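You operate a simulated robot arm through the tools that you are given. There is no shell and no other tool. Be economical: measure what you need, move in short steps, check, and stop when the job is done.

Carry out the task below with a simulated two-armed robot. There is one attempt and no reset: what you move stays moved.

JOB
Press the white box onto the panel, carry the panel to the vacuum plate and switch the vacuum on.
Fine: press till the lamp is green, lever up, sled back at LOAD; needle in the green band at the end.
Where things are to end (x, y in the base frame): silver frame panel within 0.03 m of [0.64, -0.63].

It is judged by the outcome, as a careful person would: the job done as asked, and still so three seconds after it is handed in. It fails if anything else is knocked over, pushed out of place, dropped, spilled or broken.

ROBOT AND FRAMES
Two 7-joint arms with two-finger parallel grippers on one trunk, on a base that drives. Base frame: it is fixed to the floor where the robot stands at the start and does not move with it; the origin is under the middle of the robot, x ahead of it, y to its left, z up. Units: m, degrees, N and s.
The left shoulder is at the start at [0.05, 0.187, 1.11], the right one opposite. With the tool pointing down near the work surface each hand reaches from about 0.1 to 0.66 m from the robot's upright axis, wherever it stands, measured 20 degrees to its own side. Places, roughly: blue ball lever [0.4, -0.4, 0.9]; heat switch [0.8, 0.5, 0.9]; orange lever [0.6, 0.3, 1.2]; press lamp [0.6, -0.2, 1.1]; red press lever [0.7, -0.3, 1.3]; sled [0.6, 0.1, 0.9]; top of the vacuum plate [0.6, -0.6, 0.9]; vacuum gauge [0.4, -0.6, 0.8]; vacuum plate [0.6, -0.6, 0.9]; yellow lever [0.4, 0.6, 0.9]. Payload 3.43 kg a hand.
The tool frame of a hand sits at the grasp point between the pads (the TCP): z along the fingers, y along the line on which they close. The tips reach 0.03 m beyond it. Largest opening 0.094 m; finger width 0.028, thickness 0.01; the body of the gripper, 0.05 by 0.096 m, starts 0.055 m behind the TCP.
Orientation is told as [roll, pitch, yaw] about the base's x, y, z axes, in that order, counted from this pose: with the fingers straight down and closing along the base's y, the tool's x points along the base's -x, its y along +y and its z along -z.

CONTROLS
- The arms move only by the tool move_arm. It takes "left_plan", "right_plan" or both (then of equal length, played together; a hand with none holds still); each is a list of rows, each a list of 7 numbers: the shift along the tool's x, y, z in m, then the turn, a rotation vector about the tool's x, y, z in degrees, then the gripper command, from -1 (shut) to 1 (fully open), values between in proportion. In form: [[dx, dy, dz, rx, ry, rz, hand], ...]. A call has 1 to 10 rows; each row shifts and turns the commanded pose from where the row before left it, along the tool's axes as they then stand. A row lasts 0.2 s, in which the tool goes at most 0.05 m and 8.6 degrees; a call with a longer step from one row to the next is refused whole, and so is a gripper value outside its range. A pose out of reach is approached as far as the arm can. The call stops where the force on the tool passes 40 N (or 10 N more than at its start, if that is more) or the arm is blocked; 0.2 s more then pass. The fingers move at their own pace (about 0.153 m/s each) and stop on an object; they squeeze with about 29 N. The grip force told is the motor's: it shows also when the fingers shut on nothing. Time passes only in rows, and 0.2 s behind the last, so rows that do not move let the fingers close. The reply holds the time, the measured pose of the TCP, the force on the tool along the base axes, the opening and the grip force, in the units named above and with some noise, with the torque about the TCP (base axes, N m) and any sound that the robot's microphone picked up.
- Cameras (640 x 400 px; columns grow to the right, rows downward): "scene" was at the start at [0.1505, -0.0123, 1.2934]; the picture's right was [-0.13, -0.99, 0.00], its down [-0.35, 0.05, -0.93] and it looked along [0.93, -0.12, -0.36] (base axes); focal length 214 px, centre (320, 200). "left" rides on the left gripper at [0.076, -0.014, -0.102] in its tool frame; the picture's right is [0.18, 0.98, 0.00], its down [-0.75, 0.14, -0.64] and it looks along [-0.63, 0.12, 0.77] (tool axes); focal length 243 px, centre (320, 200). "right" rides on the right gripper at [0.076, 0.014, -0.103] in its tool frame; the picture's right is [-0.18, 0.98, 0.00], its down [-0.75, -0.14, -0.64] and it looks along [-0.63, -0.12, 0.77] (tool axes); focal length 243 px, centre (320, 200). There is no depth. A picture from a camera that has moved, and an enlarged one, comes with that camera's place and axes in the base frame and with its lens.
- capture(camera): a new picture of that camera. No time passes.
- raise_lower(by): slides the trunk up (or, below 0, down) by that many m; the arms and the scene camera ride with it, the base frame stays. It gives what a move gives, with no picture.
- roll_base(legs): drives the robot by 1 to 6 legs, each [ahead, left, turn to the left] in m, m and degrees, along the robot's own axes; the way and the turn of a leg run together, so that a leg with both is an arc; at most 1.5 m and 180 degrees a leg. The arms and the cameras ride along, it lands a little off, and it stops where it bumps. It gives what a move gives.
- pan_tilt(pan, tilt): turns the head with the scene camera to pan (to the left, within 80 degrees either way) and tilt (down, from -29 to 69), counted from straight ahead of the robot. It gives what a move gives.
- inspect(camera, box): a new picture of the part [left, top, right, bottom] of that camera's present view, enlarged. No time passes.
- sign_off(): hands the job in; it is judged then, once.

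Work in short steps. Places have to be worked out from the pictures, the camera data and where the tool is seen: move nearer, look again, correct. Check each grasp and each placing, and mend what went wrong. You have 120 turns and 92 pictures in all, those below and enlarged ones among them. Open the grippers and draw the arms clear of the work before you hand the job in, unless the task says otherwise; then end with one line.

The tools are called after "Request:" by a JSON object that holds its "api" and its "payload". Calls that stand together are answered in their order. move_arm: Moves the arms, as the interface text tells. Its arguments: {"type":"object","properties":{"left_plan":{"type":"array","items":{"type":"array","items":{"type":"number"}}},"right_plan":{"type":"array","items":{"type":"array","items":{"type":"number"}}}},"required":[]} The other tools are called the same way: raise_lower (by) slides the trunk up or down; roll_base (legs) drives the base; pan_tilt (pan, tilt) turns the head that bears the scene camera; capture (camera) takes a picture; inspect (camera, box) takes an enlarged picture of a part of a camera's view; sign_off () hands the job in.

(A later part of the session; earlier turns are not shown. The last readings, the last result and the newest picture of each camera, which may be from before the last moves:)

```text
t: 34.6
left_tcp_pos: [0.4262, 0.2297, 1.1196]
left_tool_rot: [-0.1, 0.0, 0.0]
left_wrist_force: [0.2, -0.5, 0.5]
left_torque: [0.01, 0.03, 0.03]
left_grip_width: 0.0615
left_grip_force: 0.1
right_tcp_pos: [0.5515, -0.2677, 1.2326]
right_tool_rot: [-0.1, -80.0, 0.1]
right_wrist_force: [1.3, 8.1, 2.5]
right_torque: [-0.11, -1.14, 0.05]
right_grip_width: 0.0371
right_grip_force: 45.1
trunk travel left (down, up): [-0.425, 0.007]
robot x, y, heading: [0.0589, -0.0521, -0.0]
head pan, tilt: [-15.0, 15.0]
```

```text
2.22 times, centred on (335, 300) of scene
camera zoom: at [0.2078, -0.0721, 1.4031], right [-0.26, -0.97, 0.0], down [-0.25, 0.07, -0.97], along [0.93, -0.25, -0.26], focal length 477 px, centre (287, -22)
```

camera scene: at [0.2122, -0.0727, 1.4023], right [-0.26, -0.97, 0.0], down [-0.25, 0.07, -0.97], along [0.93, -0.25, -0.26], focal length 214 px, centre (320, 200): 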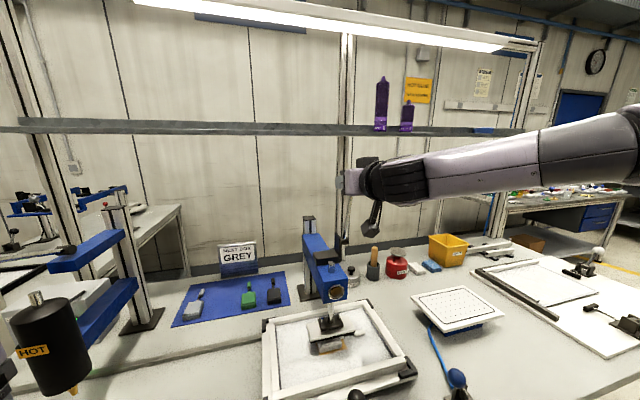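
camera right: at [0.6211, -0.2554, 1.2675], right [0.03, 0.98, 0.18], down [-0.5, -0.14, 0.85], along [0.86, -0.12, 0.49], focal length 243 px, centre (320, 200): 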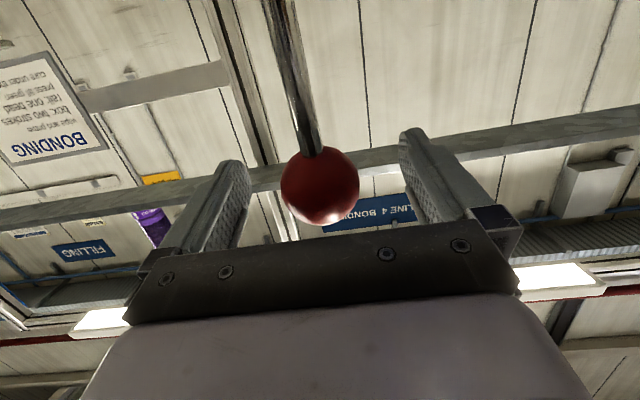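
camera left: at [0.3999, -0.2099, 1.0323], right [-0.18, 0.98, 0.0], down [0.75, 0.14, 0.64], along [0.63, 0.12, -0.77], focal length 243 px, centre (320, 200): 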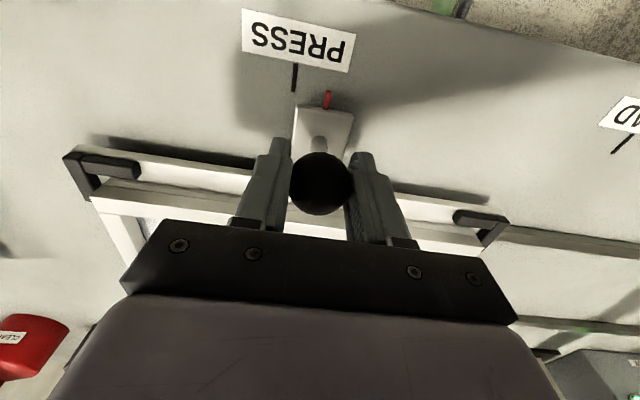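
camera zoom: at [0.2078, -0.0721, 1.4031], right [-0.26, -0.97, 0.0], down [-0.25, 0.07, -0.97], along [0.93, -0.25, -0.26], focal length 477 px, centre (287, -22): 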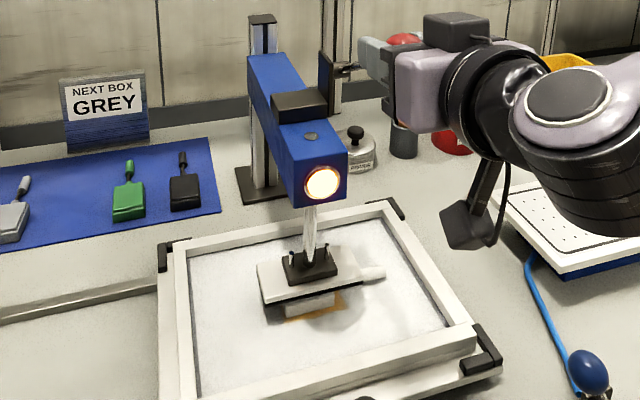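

The lamp is glowing amber, so pressure is building. I hold still about 2 s and look again.

Request:
{"api": "move_arm", "payload": {"right_plan": [[0, 0, 0, 0, 0, 0, -1], [0, 0, 0, 0, 0, 0, -1], [0, 0, 0, 0, 0, 0, -1], [0, 0, 0, 0, 0, 0, -1], [0, 0, 0, 0, 0, 0, -1], [0, 0, 0, 0, 0, 0, -1], [0, 0, 0, 0, 0, 0, -1], [0, 0, 0, 0, 0, 0, -1], [0, 0, 0, 0, 0, 0, -1], [0, 0, 0, 0, 0, 0, -1]]}}

Request:
{"api": "inspect", "payload": {"camera": "scene", "box": [300, 250, 380, 350]}}

```text
t: 36.8
left_tcp_pos: [0.4256, 0.2299, 1.1201]
left_tool_rot: [-0.1, -0.1, 0.0]
left_wrist_force: [0.2, -0.6, 0.4]
left_torque: [-0.01, -0.03, 0.01]
left_grip_width: 0.0611
left_grip_force: 0.1
right_tcp_pos: [0.5511, -0.2687, 1.2306]
right_tool_rot: [0.0, -79.9, 0.0]
right_wrist_force: [-3.9, 10.6, -2.2]
right_torque: [0.02, -0.04, -0.05]
right_grip_width: 0.037
right_grip_force: 45.3
trunk travel left (down, up): [-0.425, 0.007]
robot x, y, heading: [0.059, -0.0482, -0.0]
head pan, tilt: [-15.0, 15.0]
```

```text
4.00 times, centred on (340, 300) of scene
camera zoom: at [0.2076, -0.0721, 1.4031], right [-0.26, -0.97, 0.0], down [-0.25, 0.07, -0.97], along [0.93, -0.25, -0.26], focal length 858 px, centre (240, -200)
```

zoom: 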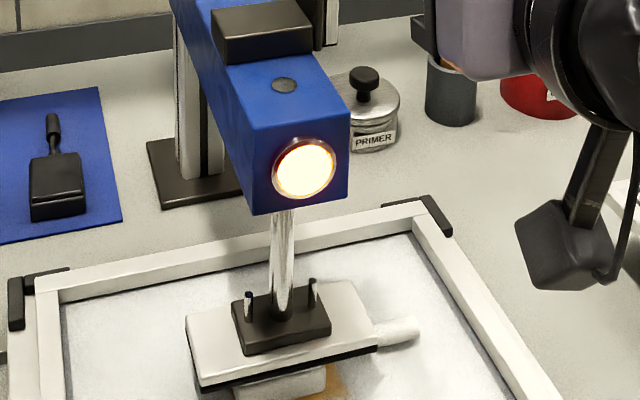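

Still amber, so I push a little further (about 6° more) and hold.

Request:
{"api": "move_arm", "payload": {"right_plan": [[0.009, 0, -0.003, 0, 0, 0, -1], [0.009, 0, -0.0025, 0, 0, 0, -1], [0, 0, 0, 0, 0, 0, -1], [0, 0, 0, 0, 0, 0, -1], [0, 0, 0, 0, 0, 0, -1]]}}

Request:
{"api": "inspect", "payload": {"camera": "scene", "box": [300, 250, 380, 350]}}

```text
t: 38.0
left_tcp_pos: [0.4273, 0.2304, 1.1196]
left_tool_rot: [-0.1, 0.0, 0.1]
left_wrist_force: [0.9, 0.4, -0.3]
left_torque: [0.01, 0.0, 0.0]
left_grip_width: 0.0609
left_grip_force: 0.0
right_tcp_pos: [0.544, -0.2693, 1.2206]
right_tool_rot: [0.5, -80.6, -0.6]
right_wrist_force: [15.1, 3.1, 28.1]
right_torque: [0.04, 0.55, -0.39]
right_grip_width: 0.0374
right_grip_force: 44.8
trunk travel left (down, up): [-0.425, 0.007]
robot x, y, heading: [0.059, -0.0509, -0.1]
head pan, tilt: [-15.0, 15.0]
```

```text
4.00 times, centred on (340, 300) of scene
camera zoom: at [0.2083, -0.072, 1.4032], right [-0.26, -0.97, 0.0], down [-0.25, 0.07, -0.97], along [0.93, -0.25, -0.26], focal length 858 px, centre (240, -200)
```

zoom: 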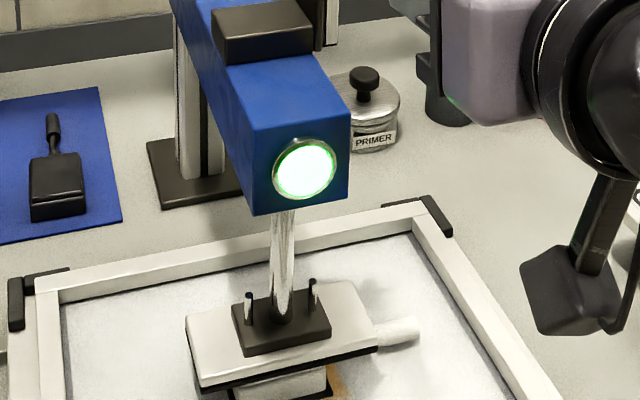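

The lamp is green. I lift the lever back up along the same arc.

Request:
{"api": "move_arm", "payload": {"right_plan": [[-0.009, 0, 0.0025, 0, 0, 0, -1], [-0.009, 0, 0.003, 0, 0, 0, -1], [-0.0205, 0, 0.0095, 0, 0, 0, -1], [-0.0195, 0, 0.0115, 0, 0, 0, -1], [-0.018, 0, 0.0145, 0, 0, 0, -1], [-0.016, 0, 0.016, 0, 0, 0, -1], [-0.0155, 0, 0.018, 0, 0, 0, -1], [-0.015, 0, 0.019, 0, 0, 0, -1]]}}

Request:
{"api": "move_arm", "payload": {"right_plan": [[-0.007, 0, 0.022, 0, 0, 0, -1], [-0.004, 0, 0.022, 0, 0, 0, -1], [-0.0014, 0, 0.0165, 0, 0, 0, -1], [-0.0014, 0, 0.0165, 0, 0, 0, -1], [0, 0, 0, 0, 0, 0, -1]]}}

Request:
{"api": "capture", "payload": {"camera": "scene"}}

```text
t: 39.8
left_tcp_pos: [0.4277, 0.2295, 1.1191]
left_tool_rot: [-0.1, 0.1, 0.0]
left_wrist_force: [-0.2, 0.1, -1.0]
left_torque: [-0.02, 0.0, 0.02]
left_grip_width: 0.0612
left_grip_force: 0.0
right_tcp_pos: [0.658, -0.2691, 1.3133]
right_tool_rot: [-0.3, -79.3, 0.4]
right_wrist_force: [-0.3, 8.1, -21.4]
right_torque: [-0.04, 0.74, -0.09]
right_grip_width: 0.0378
right_grip_force: 45.0
trunk travel left (down, up): [-0.425, 0.007]
robot x, y, heading: [0.0586, -0.0525, -0.0]
head pan, tilt: [-15.0, 15.0]
```

```text
t: 41.0
left_tcp_pos: [0.4253, 0.2284, 1.1204]
left_tool_rot: [0.0, 0.0, 0.0]
left_wrist_force: [-0.1, 0.6, 0.3]
left_torque: [-0.01, -0.01, 0.03]
left_grip_width: 0.0608
left_grip_force: 0.1
right_tcp_pos: [0.7329, -0.2676, 1.3171]
right_tool_rot: [-0.4, -79.7, 0.5]
right_wrist_force: [-19.7, 6.8, -22.9]
right_torque: [-0.25, -0.02, -0.25]
right_grip_width: 0.0375
right_grip_force: 44.8
trunk travel left (down, up): [-0.425, 0.007]
robot x, y, heading: [0.0598, -0.052, -0.1]
head pan, tilt: [-15.0, 15.0]
```

```text
56 pictures are left
camera scene: at [0.207, -0.0733, 1.403], right [-0.26, -0.97, 0.0], down [-0.25, 0.07, -0.97], along [0.93, -0.25, -0.26], focal length 214 px, centre (320, 200)
```

scene: 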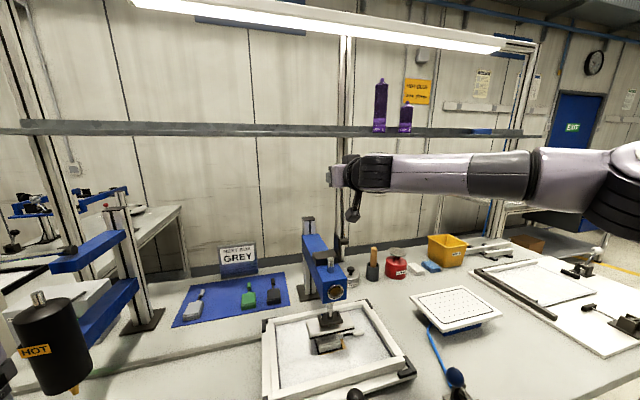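

The lever is back up at about (0.733, 1.317). I open the hand and withdraw straight back.

Request:
{"api": "move_arm", "payload": {"right_plan": [[0, 0, 0, 0, 0, 0, 1], [0, 0, 0, 0, 0, 0, 1], [0, 0, 0, 0, 0, 0, 1], [0.006, 0, -0.03, 0, 0, 0, 1], [0.005, 0, -0.04, 0, 0, 0, 1], [0.0, 0, -0.045, 0, 0, 0, 1], [0.0, 0, -0.045, 0, 0, 0, 1], [0.0, -0.02, -0.04, 0, 0, 0, 1], [0, -0.03, -0.03, 0, 0, 0, 1]]}}

Request:
{"api": "capture", "payload": {"camera": "scene"}}

Request:
{"api": "inspect", "payload": {"camera": "scene", "box": [240, 250, 440, 400]}}

```text
t: 43.0
left_tcp_pos: [0.4261, 0.2279, 1.1203]
left_tool_rot: [0.0, -0.1, 0.1]
left_wrist_force: [-1.4, 0.0, -0.4]
left_torque: [0.0, -0.03, 0.02]
left_grip_width: 0.0613
left_grip_force: 0.1
right_tcp_pos: [0.5056, -0.3218, 1.3487]
right_tool_rot: [0.9, -80.1, -0.8]
right_wrist_force: [0.4, -1.0, 0.8]
right_torque: [0.01, 0.0, 0.01]
right_grip_width: 0.0939
right_grip_force: 0.1
trunk travel left (down, up): [-0.425, 0.007]
robot x, y, heading: [0.0595, -0.0509, -0.5]
head pan, tilt: [-15.0, 15.0]
```

```text
55 pictures are left
camera scene: at [0.2074, -0.0746, 1.4031], right [-0.26, -0.97, 0.0], down [-0.25, 0.07, -0.97], along [0.93, -0.25, -0.26], focal length 214 px, centre (320, 200)
```

scene: 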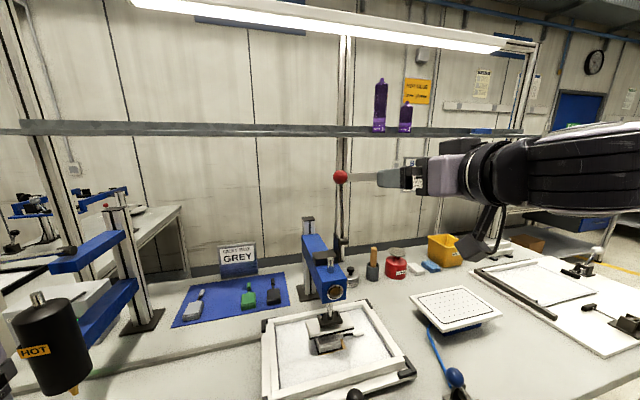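

```text
2.67 times, centred on (340, 325) of scene
camera zoom: at [0.2074, -0.0746, 1.4031], right [-0.26, -0.97, 0.0], down [-0.25, 0.07, -0.97], along [0.93, -0.25, -0.26], focal length 572 px, centre (267, -133)
```

zoom: 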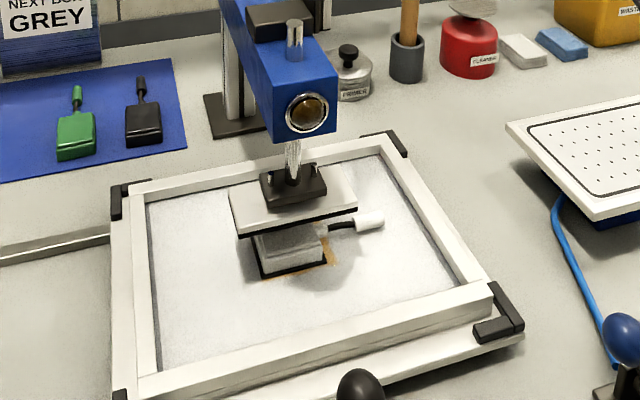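

Lever up, foot clear, lamp off, and the box sits on its glue. I bring the right hand back upright, return the base to its earlier stance and lower the trunk.

Request:
{"api": "move_arm", "payload": {"right_plan": [[0.02, -0.02, -0.03, 0, 8, 0, 1], [0.02, -0.02, -0.03, 0, 8, 0, 1], [0.02, -0.02, -0.02, 0, 8, 0, 1], [0.02, -0.02, -0.01, 0, 8, 0, 1], [0.02, -0.02, 0.01, 0, 8, 0, 1], [0, 0, 0.02, 0, 8, 0, 1], [0, 0, 0.02, 0, 8, 0, 1], [0, 0, 0.02, 0, 8, 0, 1], [0, 0, 0.02, 0, 8, 0, 1], [0, 0, 0.02, 0, 8, 0, 1]]}}

Request:
{"api": "roll_base", "payload": {"legs": [[-0.06, 0, 0], [0, -0.15, 0]]}}

Request:
{"api": "raise_lower", "payload": {"by": -0.1}}

Request:
{"api": "pan_tilt", "payload": {"pan": -8, "tilt": 25}}

Request:
{"api": "capture", "payload": {"camera": "scene"}}

```text
t: 45.2
left_tcp_pos: [0.4258, 0.2286, 1.1189]
left_tool_rot: [0.0, 0.0, 0.0]
left_wrist_force: [0.2, -0.1, -0.3]
left_torque: [0.0, 0.0, -0.02]
left_grip_width: 0.0611
left_grip_force: 0.1
right_tcp_pos: [0.4263, -0.4196, 1.1939]
right_tool_rot: [0.1, 0.2, -0.1]
right_wrist_force: [1.1, 0.5, 0.0]
right_torque: [0.03, -0.01, 0.0]
right_grip_width: 0.0939
right_grip_force: 0.1
trunk travel left (down, up): [-0.425, 0.007]
robot x, y, heading: [0.0623, -0.0462, -0.2]
head pan, tilt: [-15.0, 15.0]
```

```text
t: 47.7
left_tcp_pos: [0.3658, 0.0781, 1.1206]
left_tool_rot: [0.1, 0.0, 0.0]
left_wrist_force: [-0.1, 0.5, 0.5]
left_torque: [-0.04, -0.01, 0.03]
left_grip_width: 0.0612
left_grip_force: 0.2
right_tcp_pos: [0.3651, -0.5715, 1.1931]
right_tool_rot: [0.1, 0.1, -0.2]
right_wrist_force: [0.2, -0.3, -0.5]
right_torque: [-0.02, 0.02, 0.0]
right_grip_width: 0.0939
right_grip_force: 0.0
trunk travel left (down, up): [-0.425, 0.007]
robot x, y, heading: [0.0011, -0.1986, -0.4]
head pan, tilt: [-15.0, 15.0]
```

```text
t: 49.0
left_tcp_pos: [0.3652, 0.0782, 1.0203]
left_tool_rot: [0.0, 0.0, 0.0]
left_wrist_force: [0.2, 0.0, -0.1]
left_torque: [0.01, 0.01, -0.01]
left_grip_width: 0.0613
left_grip_force: 0.1
right_tcp_pos: [0.3657, -0.5706, 1.0927]
right_tool_rot: [0.1, 0.0, -0.2]
right_wrist_force: [-0.6, -0.9, -0.6]
right_torque: [0.0, -0.03, -0.02]
right_grip_width: 0.0939
right_grip_force: 0.0
trunk travel left (down, up): [-0.325, 0.107]
robot x, y, heading: [-0.0017, -0.1998, -0.2]
head pan, tilt: [-15.0, 15.0]
```

```text
t: 49.7
left_tcp_pos: [0.3659, 0.0778, 1.0205]
left_tool_rot: [0.0, 0.0, -0.1]
left_wrist_force: [-0.3, 0.0, -0.2]
left_torque: [-0.01, -0.02, 0.01]
left_grip_width: 0.061
left_grip_force: 0.1
right_tcp_pos: [0.366, -0.5704, 1.093]
right_tool_rot: [0.1, 0.1, -0.2]
right_wrist_force: [-0.2, 0.8, 0.4]
right_torque: [-0.01, -0.01, -0.01]
right_grip_width: 0.0938
right_grip_force: 0.0
trunk travel left (down, up): [-0.325, 0.107]
robot x, y, heading: [0.0032, -0.1986, -0.2]
head pan, tilt: [-8.0, 25.0]
```

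```text
53 pictures are left
camera scene: at [0.1491, -0.2125, 1.2868], right [-0.14, -0.99, 0.0], down [-0.42, 0.06, -0.91], along [0.9, -0.13, -0.42], focal length 214 px, centre (320, 200)
```

scene: 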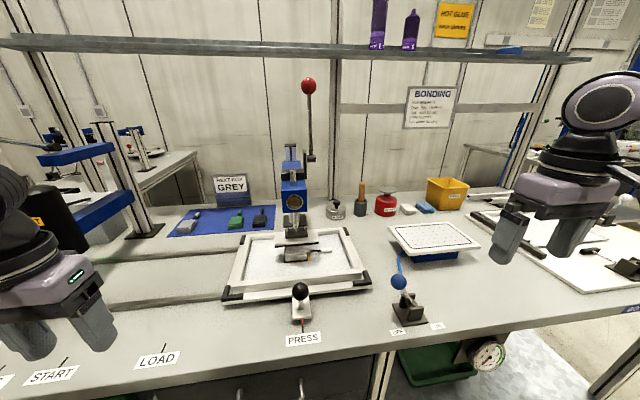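

Everything stands as before. I bring the left hand back to above the knob (0.477, -0.219) and descend.

Request:
{"api": "move_arm", "payload": {"left_plan": [[0, -0.045, 0, 0, 0, 0, 1], [0, -0.045, 0, 0, 0, 0, 1], [0, -0.045, 0, 0, 0, 0, 1], [0, -0.045, 0, 0, 0, 0, 1], [-0.02, -0.04, 0, 0, 0, 0, 1], [-0.03, -0.03, 0, 0, 0, 0, 1], [-0.03, -0.03, 0, 0, 0, 0, 1], [-0.031, -0.0175, 0, 0, 0, 0, 1], [0, 0, 0, 0, 0, 0, 1]]}}

Request:
{"api": "capture", "payload": {"camera": "left"}}

```text
t: 51.7
left_tcp_pos: [0.4766, -0.2201, 1.0194]
left_tool_rot: [0.1, -0.1, -0.3]
left_wrist_force: [0.6, -0.5, 0.2]
left_torque: [-0.03, -0.04, -0.01]
left_grip_width: 0.0941
left_grip_force: 0.0
right_tcp_pos: [0.3646, -0.5692, 1.0933]
right_tool_rot: [0.1, 0.0, -0.3]
right_wrist_force: [-0.2, 0.2, -0.6]
right_torque: [0.0, -0.05, 0.0]
right_grip_width: 0.0941
right_grip_force: 0.1
trunk travel left (down, up): [-0.325, 0.107]
robot x, y, heading: [-0.0006, -0.2023, 0.0]
head pan, tilt: [-8.0, 25.0]
```

```text
52 pictures are left
camera left: at [0.3994, -0.2345, 1.1225], right [-0.18, 0.98, 0.0], down [0.75, 0.14, 0.64], along [0.63, 0.12, -0.77], focal length 243 px, centre (320, 200)
```

left: 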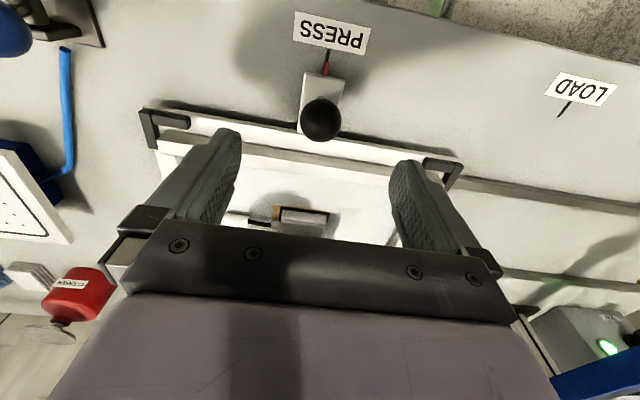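

The hand is centred over the knob. I descend, grip, and slide left toward LOAD (0.27 m in all).

Request:
{"api": "move_arm", "payload": {"left_plan": [[0, 0, 0.045, 0, 0, 0, 1], [0, 0, 0.044, 0, 0, 0, 1], [0, 0, 0, 0, 0, 0, -1], [0, 0, 0, 0, 0, 0, -1], [0, 0, 0, 0, 0, 0, -1], [0, 0.015, 0, 0, 0, 0, -1], [0, 0.025, 0, 0, 0, 0, -1], [0, 0.03, 0, 0, 0, 0, -1], [0, 0.03, 0, 0, 0, 0, -1], [0, 0.015, 0, 0, 0, 0, -1]]}}

Request:
{"api": "move_arm", "payload": {"left_plan": [[0, 0.015, 0, 0, 0, 0, -1], [0, 0.025, 0, 0, 0, 0, -1], [0, 0.03, 0, 0, 0, 0, -1], [0, 0.03, 0, 0, 0, 0, -1], [0, 0.03, 0, 0, 0, 0, -1], [0, 0.015, 0, 0, 0, 0, -1], [0, 0.008, 0, 0, 0, 0, -1], [0, 0, 0, 0, 0, 0, -1]]}}

Request:
{"api": "capture", "payload": {"camera": "left"}}

```text
t: 53.9
left_tcp_pos: [0.4776, -0.1042, 0.9308]
left_tool_rot: [0.2, 0.1, -0.1]
left_wrist_force: [-7.4, 1.3, -9.6]
left_torque: [0.13, -0.38, -0.08]
left_grip_width: 0.0356
left_grip_force: 45.3
right_tcp_pos: [0.3658, -0.5703, 1.0926]
right_tool_rot: [0.1, 0.0, -0.2]
right_wrist_force: [0.8, 0.0, -0.5]
right_torque: [-0.03, -0.01, 0.0]
right_grip_width: 0.094
right_grip_force: 0.1
trunk travel left (down, up): [-0.325, 0.107]
robot x, y, heading: [-0.0022, -0.2026, 0.0]
head pan, tilt: [-8.0, 25.0]
```

```text
t: 55.7
left_tcp_pos: [0.4784, 0.05, 0.9309]
left_tool_rot: [0.2, 0.1, 0.1]
left_wrist_force: [-10.6, 3.7, -10.5]
left_torque: [0.35, 0.95, 0.2]
left_grip_width: 0.0355
left_grip_force: 45.1
right_tcp_pos: [0.3651, -0.569, 1.0932]
right_tool_rot: [0.1, 0.0, -0.2]
right_wrist_force: [-0.5, 0.6, -0.3]
right_torque: [-0.01, -0.02, 0.01]
right_grip_width: 0.0941
right_grip_force: 0.0
trunk travel left (down, up): [-0.325, 0.107]
robot x, y, heading: [0.0013, -0.1966, -0.1]
head pan, tilt: [-8.0, 25.0]
```

```text
51 pictures are left
camera left: at [0.4003, 0.035, 1.0333], right [-0.18, 0.98, 0.0], down [0.75, 0.14, 0.64], along [0.63, 0.12, -0.77], focal length 243 px, centre (320, 200)
```

left: 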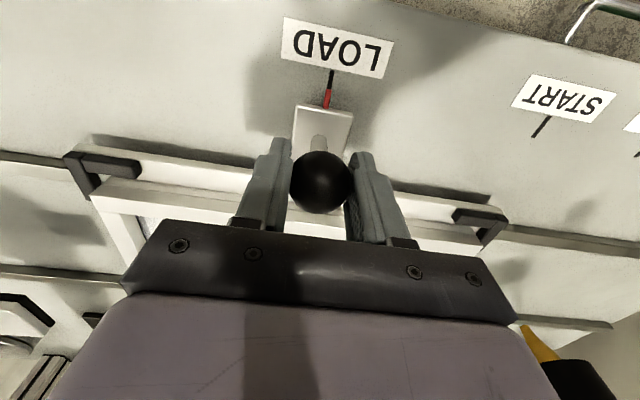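

The pointer is exactly on LOAD. I release, lift the left hand clear, then centre the base on the panel (y about 0.05) and look.

Request:
{"api": "move_arm", "payload": {"left_plan": [[0, 0, 0, 0, 0, 0, 0.3], [0, 0, 0, 0, 0, 0, 0.3], [0, 0, -0.03, 0, 0, 0, 0.3], [0, 0, -0.04, 0, 0, 0, 0.3], [0.03, 0.02, -0.03, 0, 0, 0, 1], [0.03, 0.03, -0.02, 0, 0, 0, 1], [0.03, 0.03, -0.02, 0, 0, 0, 1], [0.02, 0.0, -0.04, 0, 0, 0, 1]]}}

Request:
{"api": "roll_base", "payload": {"legs": [[0, 0.25, 0]]}}

Request:
{"api": "pan_tilt", "payload": {"pan": 0, "tilt": 35}}

Request:
{"api": "capture", "payload": {"camera": "scene"}}

Request:
{"api": "inspect", "payload": {"camera": "scene", "box": [210, 150, 450, 300]}}

```text
t: 57.5
left_tcp_pos: [0.3667, 0.1286, 1.1122]
left_tool_rot: [0.0, 0.0, -0.3]
left_wrist_force: [-1.1, 0.5, -1.2]
left_torque: [0.03, -0.01, 0.0]
left_grip_width: 0.0939
left_grip_force: 0.1
right_tcp_pos: [0.3652, -0.5711, 1.0934]
right_tool_rot: [0.2, 0.1, -0.3]
right_wrist_force: [-0.1, -0.4, 0.5]
right_torque: [0.0, -0.02, 0.03]
right_grip_width: 0.094
right_grip_force: 0.2
trunk travel left (down, up): [-0.325, 0.107]
robot x, y, heading: [-0.0005, -0.2003, -0.3]
head pan, tilt: [-8.0, 25.0]
```

```text
t: 60.3
left_tcp_pos: [0.3678, 0.38, 1.111]
left_tool_rot: [-0.1, -0.1, -0.1]
left_wrist_force: [0.1, -0.1, 0.3]
left_torque: [0.02, 0.04, -0.01]
left_grip_width: 0.094
left_grip_force: 0.0
right_tcp_pos: [0.3659, -0.3202, 1.0923]
right_tool_rot: [0.2, 0.1, -0.3]
right_wrist_force: [-0.2, 0.0, 0.8]
right_torque: [-0.02, 0.01, -0.01]
right_grip_width: 0.0938
right_grip_force: 0.2
trunk travel left (down, up): [-0.325, 0.107]
robot x, y, heading: [-0.0002, 0.0486, -0.4]
head pan, tilt: [-8.0, 25.0]
```

```text
t: 61.1
left_tcp_pos: [0.3684, 0.3794, 1.1106]
left_tool_rot: [0.0, 0.1, -0.1]
left_wrist_force: [-0.2, -0.9, -1.0]
left_torque: [0.04, 0.02, -0.01]
left_grip_width: 0.0937
left_grip_force: 0.1
right_tcp_pos: [0.3662, -0.3213, 1.0926]
right_tool_rot: [0.1, 0.0, -0.2]
right_wrist_force: [0.6, 0.0, 0.0]
right_torque: [0.02, 0.03, 0.0]
right_grip_width: 0.094
right_grip_force: 0.0
trunk travel left (down, up): [-0.325, 0.107]
robot x, y, heading: [-0.0026, 0.0496, -0.1]
head pan, tilt: [0.0, 35.0]
```

```text
50 pictures are left
camera scene: at [0.1469, 0.05, 1.2711], right [0.0, -1.0, 0.0], down [-0.57, 0.0, -0.82], along [0.82, 0.0, -0.57], focal length 214 px, centre (320, 200)
```

scene: 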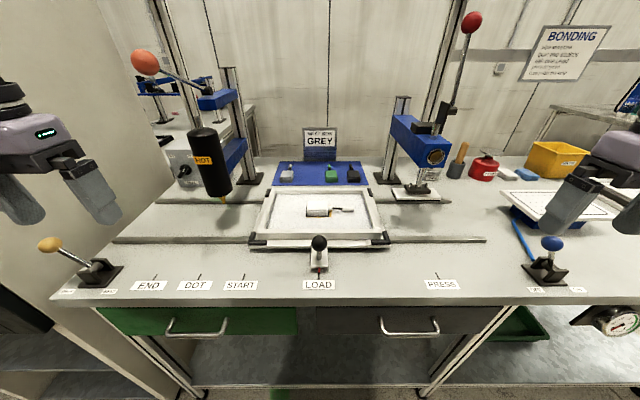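

```text
2.67 times, centred on (330, 225) of scene
camera zoom: at [0.1469, 0.05, 1.2711], right [0.0, -1.0, 0.0], down [-0.57, 0.0, -0.82], along [0.82, 0.0, -0.57], focal length 572 px, centre (293, 133)
```

zoom: 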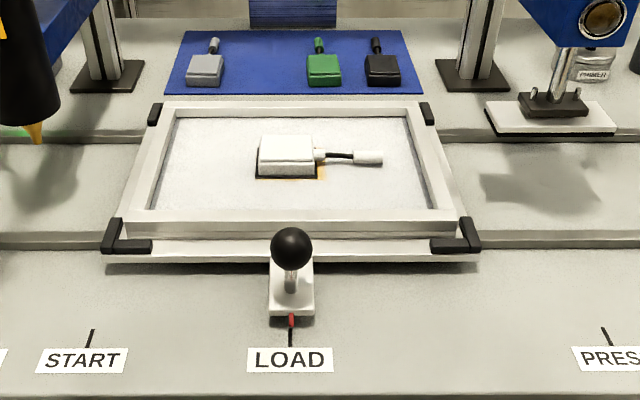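

From here the panel frame spans roughly x 0.54–0.75, y 0.205 to -0.11, with side bars about 0.024 wide. I'll grip both side bars near x = 0.60 with the two hands, so I line the hands up with y = 0.193 and -0.097 and move the base 0.08 m ahead.

Request:
{"api": "move_arm", "payload": {"left_plan": [[0, -0.031, 0, 0, 0, 0, 0.3], [0, -0.031, 0, 0, 0, 0, 0.3], [0, -0.031, 0, 0, 0, 0, 0.3], [0, -0.031, 0, 0, 0, 0, 0.3], [0, -0.031, 0, 0, 0, 0, 0.3], [0, -0.031, 0, 0, 0, 0, 0.3]], "right_plan": [[0, 0.0373, 0, 0, 0, 0, 0.3], [0, 0.0373, 0, 0, 0, 0, 0.3], [0, 0.0373, 0, 0, 0, 0, 0.3], [0, 0.0373, 0, 0, 0, 0, 0.3], [0, 0.0373, 0, 0, 0, 0, 0.3], [0, 0.0373, 0, 0, 0, 0, 0.3]]}}

Request:
{"api": "roll_base", "payload": {"legs": [[0.08, 0, 0]]}}

Request:
{"api": "move_arm", "payload": {"left_plan": [[-0.03, 0, 0, 0, 0, 0, 0.3], [-0.03, 0, 0, 0, 0, 0, 0.3], [-0.03, 0, 0, 0, 0, 0, 0.3], [-0.03, 0, 0, 0, 0, 0, 0.3], [-0.03, 0, 0.02, 0, 0, 0, 0.3], [0, 0, 0.04, 0, 0, 0, 0.3]], "right_plan": [[-0.03, 0, 0, 0, 0, 0, 0.3], [-0.03, 0, 0, 0, 0, 0, 0.3], [-0.03, 0, 0, 0, 0, 0, 0.3], [-0.03, 0, 0, 0, 0, 0, 0.3], [-0.03, 0, 0.02, 0, 0, 0, 0.3], [0, 0, 0.02, 0, 0, 0, 0.3]]}}

Request:
{"api": "capture", "payload": {"camera": "left"}}

Request:
{"api": "capture", "payload": {"camera": "right"}}

Request:
{"api": "capture", "payload": {"camera": "scene"}}

```text
t: 62.5
left_tcp_pos: [0.3663, 0.1917, 1.111]
left_tool_rot: [0.0, 0.0, 0.0]
left_wrist_force: [-0.5, 0.5, 0.6]
left_torque: [0.01, 0.01, 0.0]
left_grip_width: 0.061
left_grip_force: 0.0
right_tcp_pos: [0.3672, -0.0973, 1.0945]
right_tool_rot: [0.1, 0.1, -0.4]
right_wrist_force: [-0.8, -0.3, 0.9]
right_torque: [0.01, -0.02, 0.01]
right_grip_width: 0.0611
right_grip_force: 0.0
trunk travel left (down, up): [-0.325, 0.107]
robot x, y, heading: [0.0013, 0.0486, -0.4]
head pan, tilt: [0.0, 35.0]
```

```text
t: 63.5
left_tcp_pos: [0.4475, 0.1927, 1.111]
left_tool_rot: [0.0, 0.0, -0.3]
left_wrist_force: [0.0, -0.1, -0.8]
left_torque: [0.0, 0.03, -0.03]
left_grip_width: 0.0607
left_grip_force: 0.1
right_tcp_pos: [0.4477, -0.0965, 1.0938]
right_tool_rot: [0.1, 0.0, -0.1]
right_wrist_force: [-0.3, -0.3, 0.6]
right_torque: [0.02, 0.03, 0.01]
right_grip_width: 0.0611
right_grip_force: 0.1
trunk travel left (down, up): [-0.325, 0.107]
robot x, y, heading: [0.0807, 0.0483, -0.5]
head pan, tilt: [0.0, 35.0]
```

```text
t: 64.9
left_tcp_pos: [0.5984, 0.1921, 1.0518]
left_tool_rot: [0.0, -0.1, -0.2]
left_wrist_force: [0.0, 0.1, 0.8]
left_torque: [-0.04, 0.0, -0.01]
left_grip_width: 0.0611
left_grip_force: 0.1
right_tcp_pos: [0.5521, -0.133, 1.0549]
right_tool_rot: [0.1, -0.2, -0.3]
right_wrist_force: [0.4, 1.0, -0.8]
right_torque: [0.0, 0.03, 0.02]
right_grip_width: 0.0611
right_grip_force: 0.1
right hand out of reach, approached as far as the arm can: row 2, 3, 4, 5
trunk travel left (down, up): [-0.325, 0.107]
robot x, y, heading: [0.0791, 0.0468, -0.3]
head pan, tilt: [0.0, 35.0]
```

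```text
48 pictures are left
camera left: at [0.5204, 0.1784, 1.1541], right [-0.18, 0.98, 0.0], down [0.75, 0.14, 0.64], along [0.63, 0.12, -0.77], focal length 243 px, centre (320, 200)
```

left: 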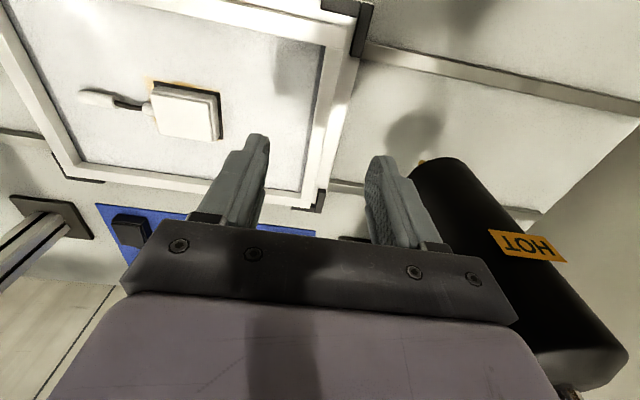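

```text
47 pictures are left
camera right: at [0.4756, -0.1178, 1.1572], right [0.19, 0.98, 0.0], down [0.75, -0.15, 0.64], along [0.63, -0.12, -0.77], focal length 243 px, centre (320, 200)
```

right: 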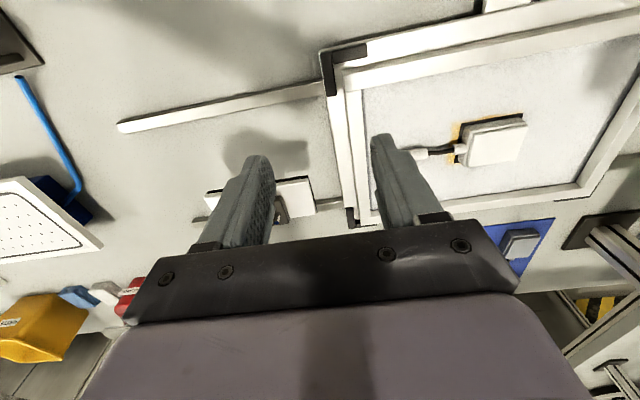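

```text
46 pictures are left
camera scene: at [0.226, 0.0501, 1.2711], right [0.0, -1.0, 0.0], down [-0.57, 0.0, -0.82], along [0.82, 0.0, -0.57], focal length 214 px, centre (320, 200)
```

scene: 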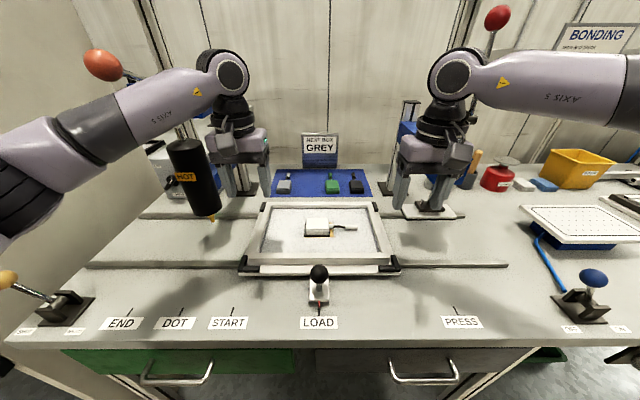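

The left hand is over its bar, but the right hand can't come far enough inward from here. I raise the hands slightly, shift the left hand inward and move the base 0.07 m left so the right arm has an easier line.

Request:
{"api": "move_arm", "payload": {"left_plan": [[0, -0.035, -0.02, 0, 0, 0, 0.3], [0, -0.035, -0.02, 0, 0, 0, 0.3]]}}

Request:
{"api": "roll_base", "payload": {"legs": [[0, 0.07, 0]]}}

Request:
{"api": "move_arm", "payload": {"right_plan": [[-0.02, -0.01, 0, 0, 0, 0, 0.3], [-0.025, -0.01, 0, 0, 0, 0, 0.3], [0, 0, 0, 0, 0, 0, 0.3]]}}

Request:
{"api": "inspect", "payload": {"camera": "left", "box": [200, 0, 480, 240]}}

Request:
{"api": "inspect", "payload": {"camera": "right", "box": [180, 0, 460, 240]}}

```text
t: 65.5
left_tcp_pos: [0.5952, 0.121, 1.0931]
left_tool_rot: [0.0, 0.0, 0.0]
left_wrist_force: [-0.1, -0.5, 1.1]
left_torque: [0.0, 0.02, 0.02]
left_grip_width: 0.061
left_grip_force: 0.0
right_tcp_pos: [0.5521, -0.1344, 1.054]
right_tool_rot: [0.1, 0.0, -0.3]
right_wrist_force: [0.6, -1.0, -0.1]
right_torque: [0.04, -0.03, -0.02]
right_grip_width: 0.0612
right_grip_force: 0.1
trunk travel left (down, up): [-0.325, 0.107]
robot x, y, heading: [0.0786, 0.0483, -0.3]
head pan, tilt: [0.0, 35.0]
```

```text
t: 66.9
left_tcp_pos: [0.5928, 0.1809, 1.0892]
left_tool_rot: [0.4, 0.1, -1.4]
left_wrist_force: [0.5, -1.0, 0.1]
left_torque: [0.02, 0.01, 0.01]
left_grip_width: 0.0612
left_grip_force: 0.1
right_tcp_pos: [0.5506, -0.0667, 1.054]
right_tool_rot: [0.3, -0.1, -0.4]
right_wrist_force: [0.0, 0.1, 0.2]
right_torque: [0.02, 0.01, -0.02]
right_grip_width: 0.0608
right_grip_force: 0.2
trunk travel left (down, up): [-0.325, 0.107]
robot x, y, heading: [0.0767, 0.1165, -0.4]
head pan, tilt: [0.0, 35.0]
stopped in leg 1: the robot was blocked; the commanded pose is now the measured one
```

```text
t: 67.7
left_tcp_pos: [0.592, 0.1815, 1.0891]
left_tool_rot: [0.5, 0.1, -1.3]
left_wrist_force: [0.3, 0.8, -0.7]
left_torque: [-0.03, -0.01, 0.01]
left_grip_width: 0.0609
left_grip_force: 0.1
right_tcp_pos: [0.5849, -0.0988, 1.0524]
right_tool_rot: [0.2, -0.1, -0.5]
right_wrist_force: [-0.1, 0.1, 0.5]
right_torque: [-0.03, 0.0, 0.04]
right_grip_width: 0.0611
right_grip_force: 0.0
right hand out of reach, approached as far as the arm can: row 1, 2
trunk travel left (down, up): [-0.325, 0.107]
robot x, y, heading: [0.0787, 0.1215, -0.0]
head pan, tilt: [0.0, 35.0]
```

```text
1.67 times, centred on (340, 120) of left
camera zoom: at [0.5157, 0.1678, 1.1924], right [-0.16, 0.99, 0.01], down [0.76, 0.12, 0.64], along [0.63, 0.11, -0.77], focal length 404 px, centre (287, 333)
```

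zoom: 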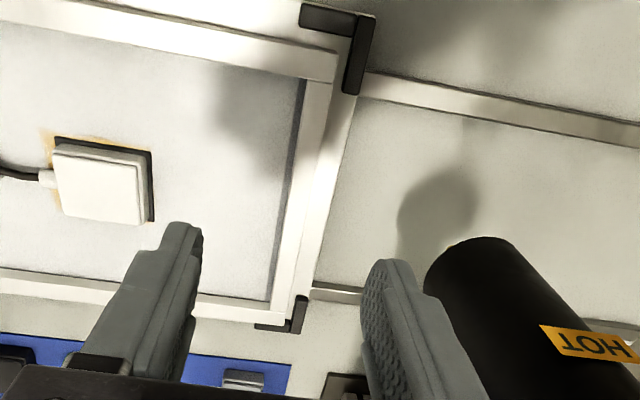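

```text
1.67 times, centred on (320, 120) of right
camera zoom: at [0.5091, -0.0834, 1.1556], right [0.19, 0.98, 0.0], down [0.75, -0.15, 0.64], along [0.63, -0.12, -0.77], focal length 404 px, centre (320, 333)
```

zoom: 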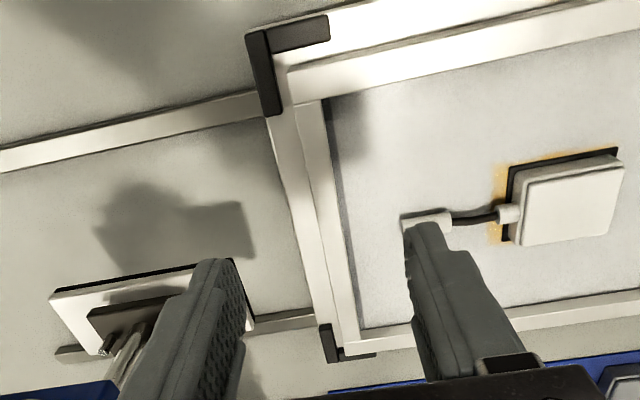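

The move was blocked at the end; the left forearm probably touches the glue gun. I ease the base back to the right and look.

Request:
{"api": "roll_base", "payload": {"legs": [[0, -0.03, 0]]}}

Request:
{"api": "capture", "payload": {"camera": "scene"}}

```text
t: 68.6
left_tcp_pos: [0.593, 0.1546, 1.0892]
left_tool_rot: [0.4, 0.1, -1.3]
left_wrist_force: [-0.2, -0.1, -0.7]
left_torque: [0.01, 0.01, -0.02]
left_grip_width: 0.0611
left_grip_force: 0.0
right_tcp_pos: [0.5861, -0.1266, 1.0523]
right_tool_rot: [0.1, -0.1, -0.3]
right_wrist_force: [0.3, -0.8, -0.5]
right_torque: [-0.01, 0.0, 0.02]
right_grip_width: 0.061
right_grip_force: 0.1
trunk travel left (down, up): [-0.325, 0.107]
robot x, y, heading: [0.0788, 0.0913, -0.4]
head pan, tilt: [0.0, 35.0]
```

```text
43 pictures are left
camera scene: at [0.2261, 0.0871, 1.271], right [-0.01, -1.0, 0.0], down [-0.57, 0.0, -0.82], along [0.82, 0.0, -0.57], focal length 214 px, centre (320, 200)
```

scene: 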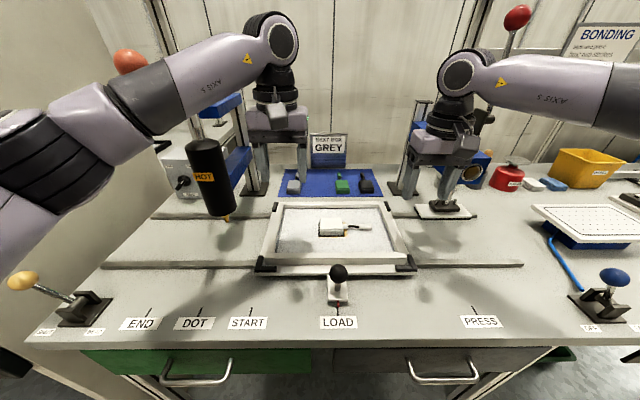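

The gun looks undisturbed; the forearm had most likely met the orange ball lever at (0.54, 0.32, 1.26). I back the hands off and choose a nearer stance, base about (0.125, 0.05), gripping the bars further forward at x ≈ 0.57, which keeps the forearm clear.

Request:
{"api": "move_arm", "payload": {"left_plan": [[0.03, 0, 0, 0, 0, 0, 0.3], [0.03, 0, 0, 0, 0, -1.2, 0.3], [0, 0, 0.02, 0, 0, 0, 0.3]], "right_plan": [[0.03, 0, 0, 0, 0, 0, 0.3], [0.03, 0.01, 0, 0, 0, 0, 0.3], [0, 0.01, 0, 0, 0, 0, 0.3]]}}

Request:
{"api": "roll_base", "payload": {"legs": [[0, -0.04, 0], [0.045, 0, 0]]}}

Request:
{"api": "move_arm", "payload": {"left_plan": [[0, 0.02, 0.01, 0, 0, 0, 0.3], [0, 0.02, 0.01, 0, 0, 0, 0.3], [0, 0.02, 0.01, 0, 0, 0, 0.3], [0, 0.018, 0.01, 0, 0, 0, 0.3]], "right_plan": [[0, 0.015, 0.005, 0, 0, 0, 0.3], [0, 0.015, 0.005, 0, 0, 0, 0.3], [0, 0.015, 0, 0, 0, 0, 0.3], [0, 0.01, 0, 0, 0, 0, 0.3]]}}

Request:
{"api": "capture", "payload": {"camera": "scene"}}

```text
t: 69.4
left_tcp_pos: [0.5328, 0.1567, 1.07]
left_tool_rot: [0.3, 0.2, 0.2]
left_wrist_force: [-0.9, 0.1, -0.3]
left_torque: [0.01, 0.03, 0.0]
left_grip_width: 0.0612
left_grip_force: 0.1
right_tcp_pos: [0.5262, -0.1049, 1.0519]
right_tool_rot: [0.1, 0.1, -0.4]
right_wrist_force: [-0.6, -0.2, -0.2]
right_torque: [-0.02, -0.03, 0.01]
right_grip_width: 0.0609
right_grip_force: 0.0
trunk travel left (down, up): [-0.325, 0.107]
robot x, y, heading: [0.0803, 0.0891, -0.2]
head pan, tilt: [0.0, 35.0]
```

```text
t: 71.0
left_tcp_pos: [0.5499, 0.1159, 1.0692]
left_tool_rot: [0.3, 0.2, 0.1]
left_wrist_force: [-0.2, -0.9, -0.4]
left_torque: [-0.01, -0.02, 0.04]
left_grip_width: 0.0611
left_grip_force: 0.1
right_tcp_pos: [0.5429, -0.1462, 1.0524]
right_tool_rot: [0.2, 0.0, -0.5]
right_wrist_force: [-0.6, -0.3, 1.1]
right_torque: [0.0, 0.0, 0.02]
right_grip_width: 0.0611
right_grip_force: 0.1
trunk travel left (down, up): [-0.325, 0.107]
robot x, y, heading: [0.0958, 0.0476, -0.5]
head pan, tilt: [0.0, 35.0]
stopped in leg 2: the robot was blocked; the commanded pose is now the measured one
```

```text
t: 72.0
left_tcp_pos: [0.5491, 0.194, 1.03]
left_tool_rot: [0.4, 0.2, 0.0]
left_wrist_force: [0.4, -0.3, 0.3]
left_torque: [-0.01, 0.0, -0.01]
left_grip_width: 0.0612
left_grip_force: 0.0
right_tcp_pos: [0.5353, -0.1057, 1.0413]
right_tool_rot: [0.1, 0.0, -0.4]
right_wrist_force: [-0.3, -0.5, -0.6]
right_torque: [-0.02, 0.02, 0.05]
right_grip_width: 0.0612
right_grip_force: 0.0
right hand out of reach, approached as far as the arm can: row 3, 4
trunk travel left (down, up): [-0.325, 0.107]
robot x, y, heading: [0.0975, 0.0486, -0.6]
head pan, tilt: [0.0, 35.0]
```

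```text
42 pictures are left
camera scene: at [0.2434, 0.0474, 1.271], right [-0.01, -1.0, 0.0], down [-0.57, 0.0, -0.82], along [0.82, -0.01, -0.57], focal length 214 px, centre (320, 200)
```

scene: 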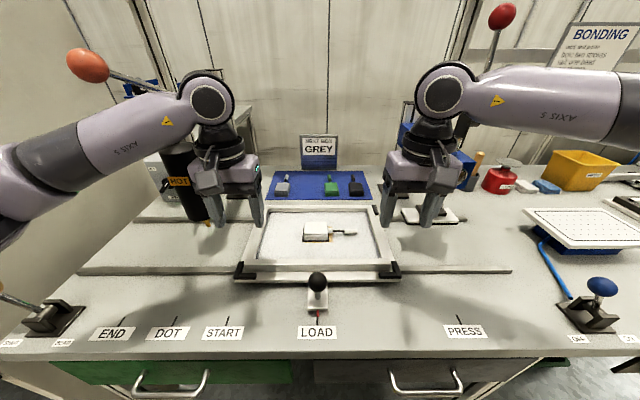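

The base met the table edge at x≈0.096, which is as far ahead as it goes. Reach should be better near the work surface, so I lower the right hand to 0.96 and try to move it forward there.

Request:
{"api": "move_arm", "payload": {"right_plan": [[0, 0, 0.035, 0, 0, 0, 0.3], [0, 0, 0.035, 0, 0, 0, 0.3], [-0.015, 0.0, 0, 0, 0, 0, 0.3], [-0.02, 0.008, 0, 0, 0, 0, 0.3], [0, 0, 0, 0, 0, 0, 0.3]], "left_plan": [[-0.01, 0, 0.035, 0, 0, 0, 0.3], [-0.01, 0, 0.03, 0, 0, 0, 0.3], [0, 0, 0, 0, 0, 0, 0.3], [0, 0, 0, 0, 0, 0, 0.3], [0, 0, 0, 0, 0, 0, 0.3]]}}

Request:
{"api": "capture", "payload": {"camera": "left"}}

Request:
{"api": "capture", "payload": {"camera": "right"}}

```text
t: 73.2
left_tcp_pos: [0.5688, 0.1943, 0.9637]
left_tool_rot: [0.4, 0.1, 0.2]
left_wrist_force: [0.3, 0.5, 0.0]
left_torque: [-0.01, -0.02, -0.03]
left_grip_width: 0.0611
left_grip_force: 0.1
right_tcp_pos: [0.5536, -0.1224, 0.9742]
right_tool_rot: [0.2, -0.2, -0.4]
right_wrist_force: [-0.3, -0.4, 0.8]
right_torque: [-0.02, 0.0, -0.02]
right_grip_width: 0.061
right_grip_force: 0.0
right hand out of reach, approached as far as the arm can: row 2, 3, 4
trunk travel left (down, up): [-0.325, 0.107]
robot x, y, heading: [0.0973, 0.0481, -0.4]
head pan, tilt: [0.0, 35.0]
```

```text
41 pictures are left
camera left: at [0.4933, 0.1789, 1.0667], right [-0.19, 0.98, 0.01], down [0.76, 0.14, 0.64], along [0.63, 0.12, -0.77], focal length 243 px, centre (320, 200)
```

left: 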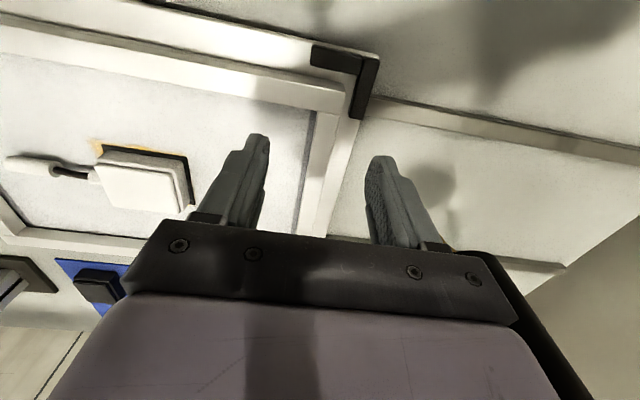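

```text
40 pictures are left
camera right: at [0.477, -0.1066, 1.0777], right [0.19, 0.98, 0.0], down [0.75, -0.15, 0.64], along [0.63, -0.12, -0.77], focal length 243 px, centre (320, 200)
```

right: 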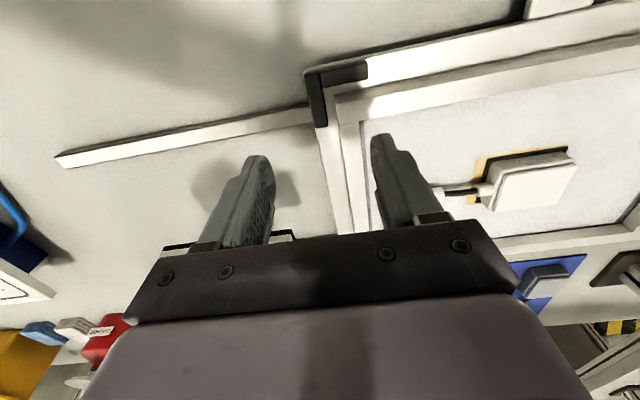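

The right arm still can't come in far enough from this stance. I shift the base 0.035 m left (left hand shifted inward first, forearm now low and clear of the orange ball) and zoom on the right bar.

Request:
{"api": "move_arm", "payload": {"left_plan": [[0, -0.0175, 0, 0, 0, 0, 0.3], [0, -0.0175, 0, 0, 0, 0, 0.3]], "right_plan": [[0, -0.005, 0, 0, 0, 0, 0.3], [0, 0, 0, 0, 0, 0, 0.3]]}}

Request:
{"api": "roll_base", "payload": {"legs": [[-0.004, 0.035, 0]]}}

Request:
{"api": "inspect", "payload": {"camera": "right", "box": [240, 40, 440, 240]}}

Request:
{"api": "capture", "payload": {"camera": "scene"}}

```text
t: 73.8
left_tcp_pos: [0.5703, 0.1591, 0.9645]
left_tool_rot: [0.3, 0.1, 0.0]
left_wrist_force: [0.2, -0.7, 0.7]
left_torque: [0.01, -0.02, 0.02]
left_grip_width: 0.061
left_grip_force: 0.0
right_tcp_pos: [0.5525, -0.1261, 0.9735]
right_tool_rot: [0.1, 0.1, -0.4]
right_wrist_force: [-1.2, -0.7, -0.1]
right_torque: [-0.01, -0.01, -0.02]
right_grip_width: 0.0608
right_grip_force: 0.1
trunk travel left (down, up): [-0.325, 0.107]
robot x, y, heading: [0.098, 0.05, -0.2]
head pan, tilt: [0.0, 35.0]
```

```text
t: 74.8
left_tcp_pos: [0.5655, 0.1941, 0.9638]
left_tool_rot: [0.2, 0.2, 0.1]
left_wrist_force: [0.0, -0.3, 0.0]
left_torque: [0.03, 0.01, 0.01]
left_grip_width: 0.0612
left_grip_force: 0.2
right_tcp_pos: [0.5487, -0.0914, 0.9739]
right_tool_rot: [0.0, 0.0, -0.4]
right_wrist_force: [0.0, 0.0, 0.4]
right_torque: [0.02, 0.02, 0.0]
right_grip_width: 0.0608
right_grip_force: 0.0
trunk travel left (down, up): [-0.325, 0.107]
robot x, y, heading: [0.0926, 0.0832, -0.3]
head pan, tilt: [0.0, 35.0]
```

```text
2.00 times, centred on (340, 140) of right
camera zoom: at [0.4734, -0.0764, 1.0779], right [0.19, 0.98, 0.0], down [0.75, -0.15, 0.64], along [0.63, -0.12, -0.77], focal length 485 px, centre (280, 320)
```

zoom: 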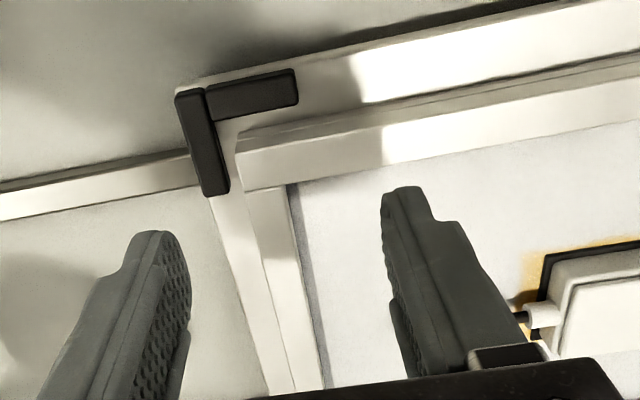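

```text
38 pictures are left
camera scene: at [0.2396, 0.0824, 1.271], right [-0.01, -1.0, 0.0], down [-0.57, 0.0, -0.82], along [0.82, -0.01, -0.57], focal length 214 px, centre (320, 200)
```

scene: 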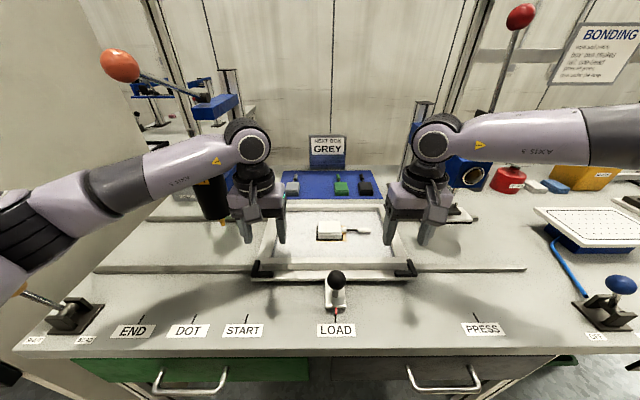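

The right bar centre computes to (≈0.59, -0.099) and the left to y≈0.198; the front brackets end at x≈0.555. I move both hands to x≈0.578 over their bars.

Request:
{"api": "move_arm", "payload": {"left_plan": [[-0.006, 0.002, 0, 0, 0, 0, 0.3], [-0.006, 0.002, 0, 0, 0, 0, 0.3], [0, 0, 0.01, 0, 0, 0, 0.3]], "right_plan": [[-0.015, -0.004, 0, 0, 0, 0, 0.3], [-0.014, -0.004, 0, 0, 0, 0, 0.3], [0, 0, 0.02, 0, 0, 0, 0.3]]}}

Request:
{"api": "inspect", "payload": {"camera": "right", "box": [200, 40, 440, 240]}}

Request:
{"api": "inspect", "payload": {"camera": "left", "box": [200, 40, 440, 240]}}

```text
t: 75.6
left_tcp_pos: [0.5777, 0.1991, 0.9538]
left_tool_rot: [0.3, 0.3, 0.1]
left_wrist_force: [0.5, 0.2, 0.2]
left_torque: [-0.03, 0.0, -0.02]
left_grip_width: 0.0611
left_grip_force: 0.1
right_tcp_pos: [0.5719, -0.1083, 0.9567]
right_tool_rot: [0.2, -0.2, -0.4]
right_wrist_force: [-0.1, -0.7, 0.2]
right_torque: [0.01, -0.03, -0.03]
right_grip_width: 0.0611
right_grip_force: 0.0
right hand out of reach, approached as far as the arm can: row 2, 3
trunk travel left (down, up): [-0.325, 0.107]
robot x, y, heading: [0.0964, 0.0831, -0.3]
head pan, tilt: [0.0, 35.0]
```

```text
2.00 times, centred on (320, 140) of right
camera zoom: at [0.4951, -0.0934, 1.0599], right [0.19, 0.98, 0.0], down [0.75, -0.15, 0.64], along [0.63, -0.12, -0.77], focal length 485 px, centre (320, 320)
```

zoom: 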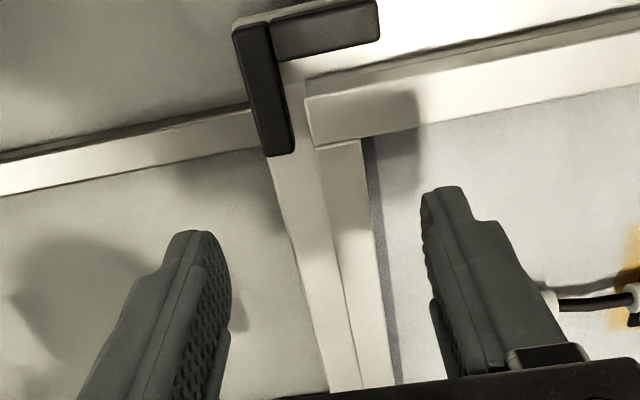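

```text
2.00 times, centred on (320, 140) of left
camera zoom: at [0.5019, 0.1826, 1.0565], right [-0.19, 0.98, 0.01], down [0.76, 0.14, 0.64], along [0.63, 0.12, -0.77], focal length 485 px, centre (320, 320)
```

zoom: 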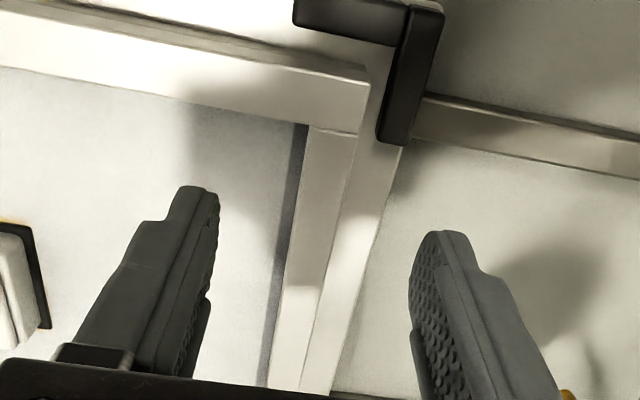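

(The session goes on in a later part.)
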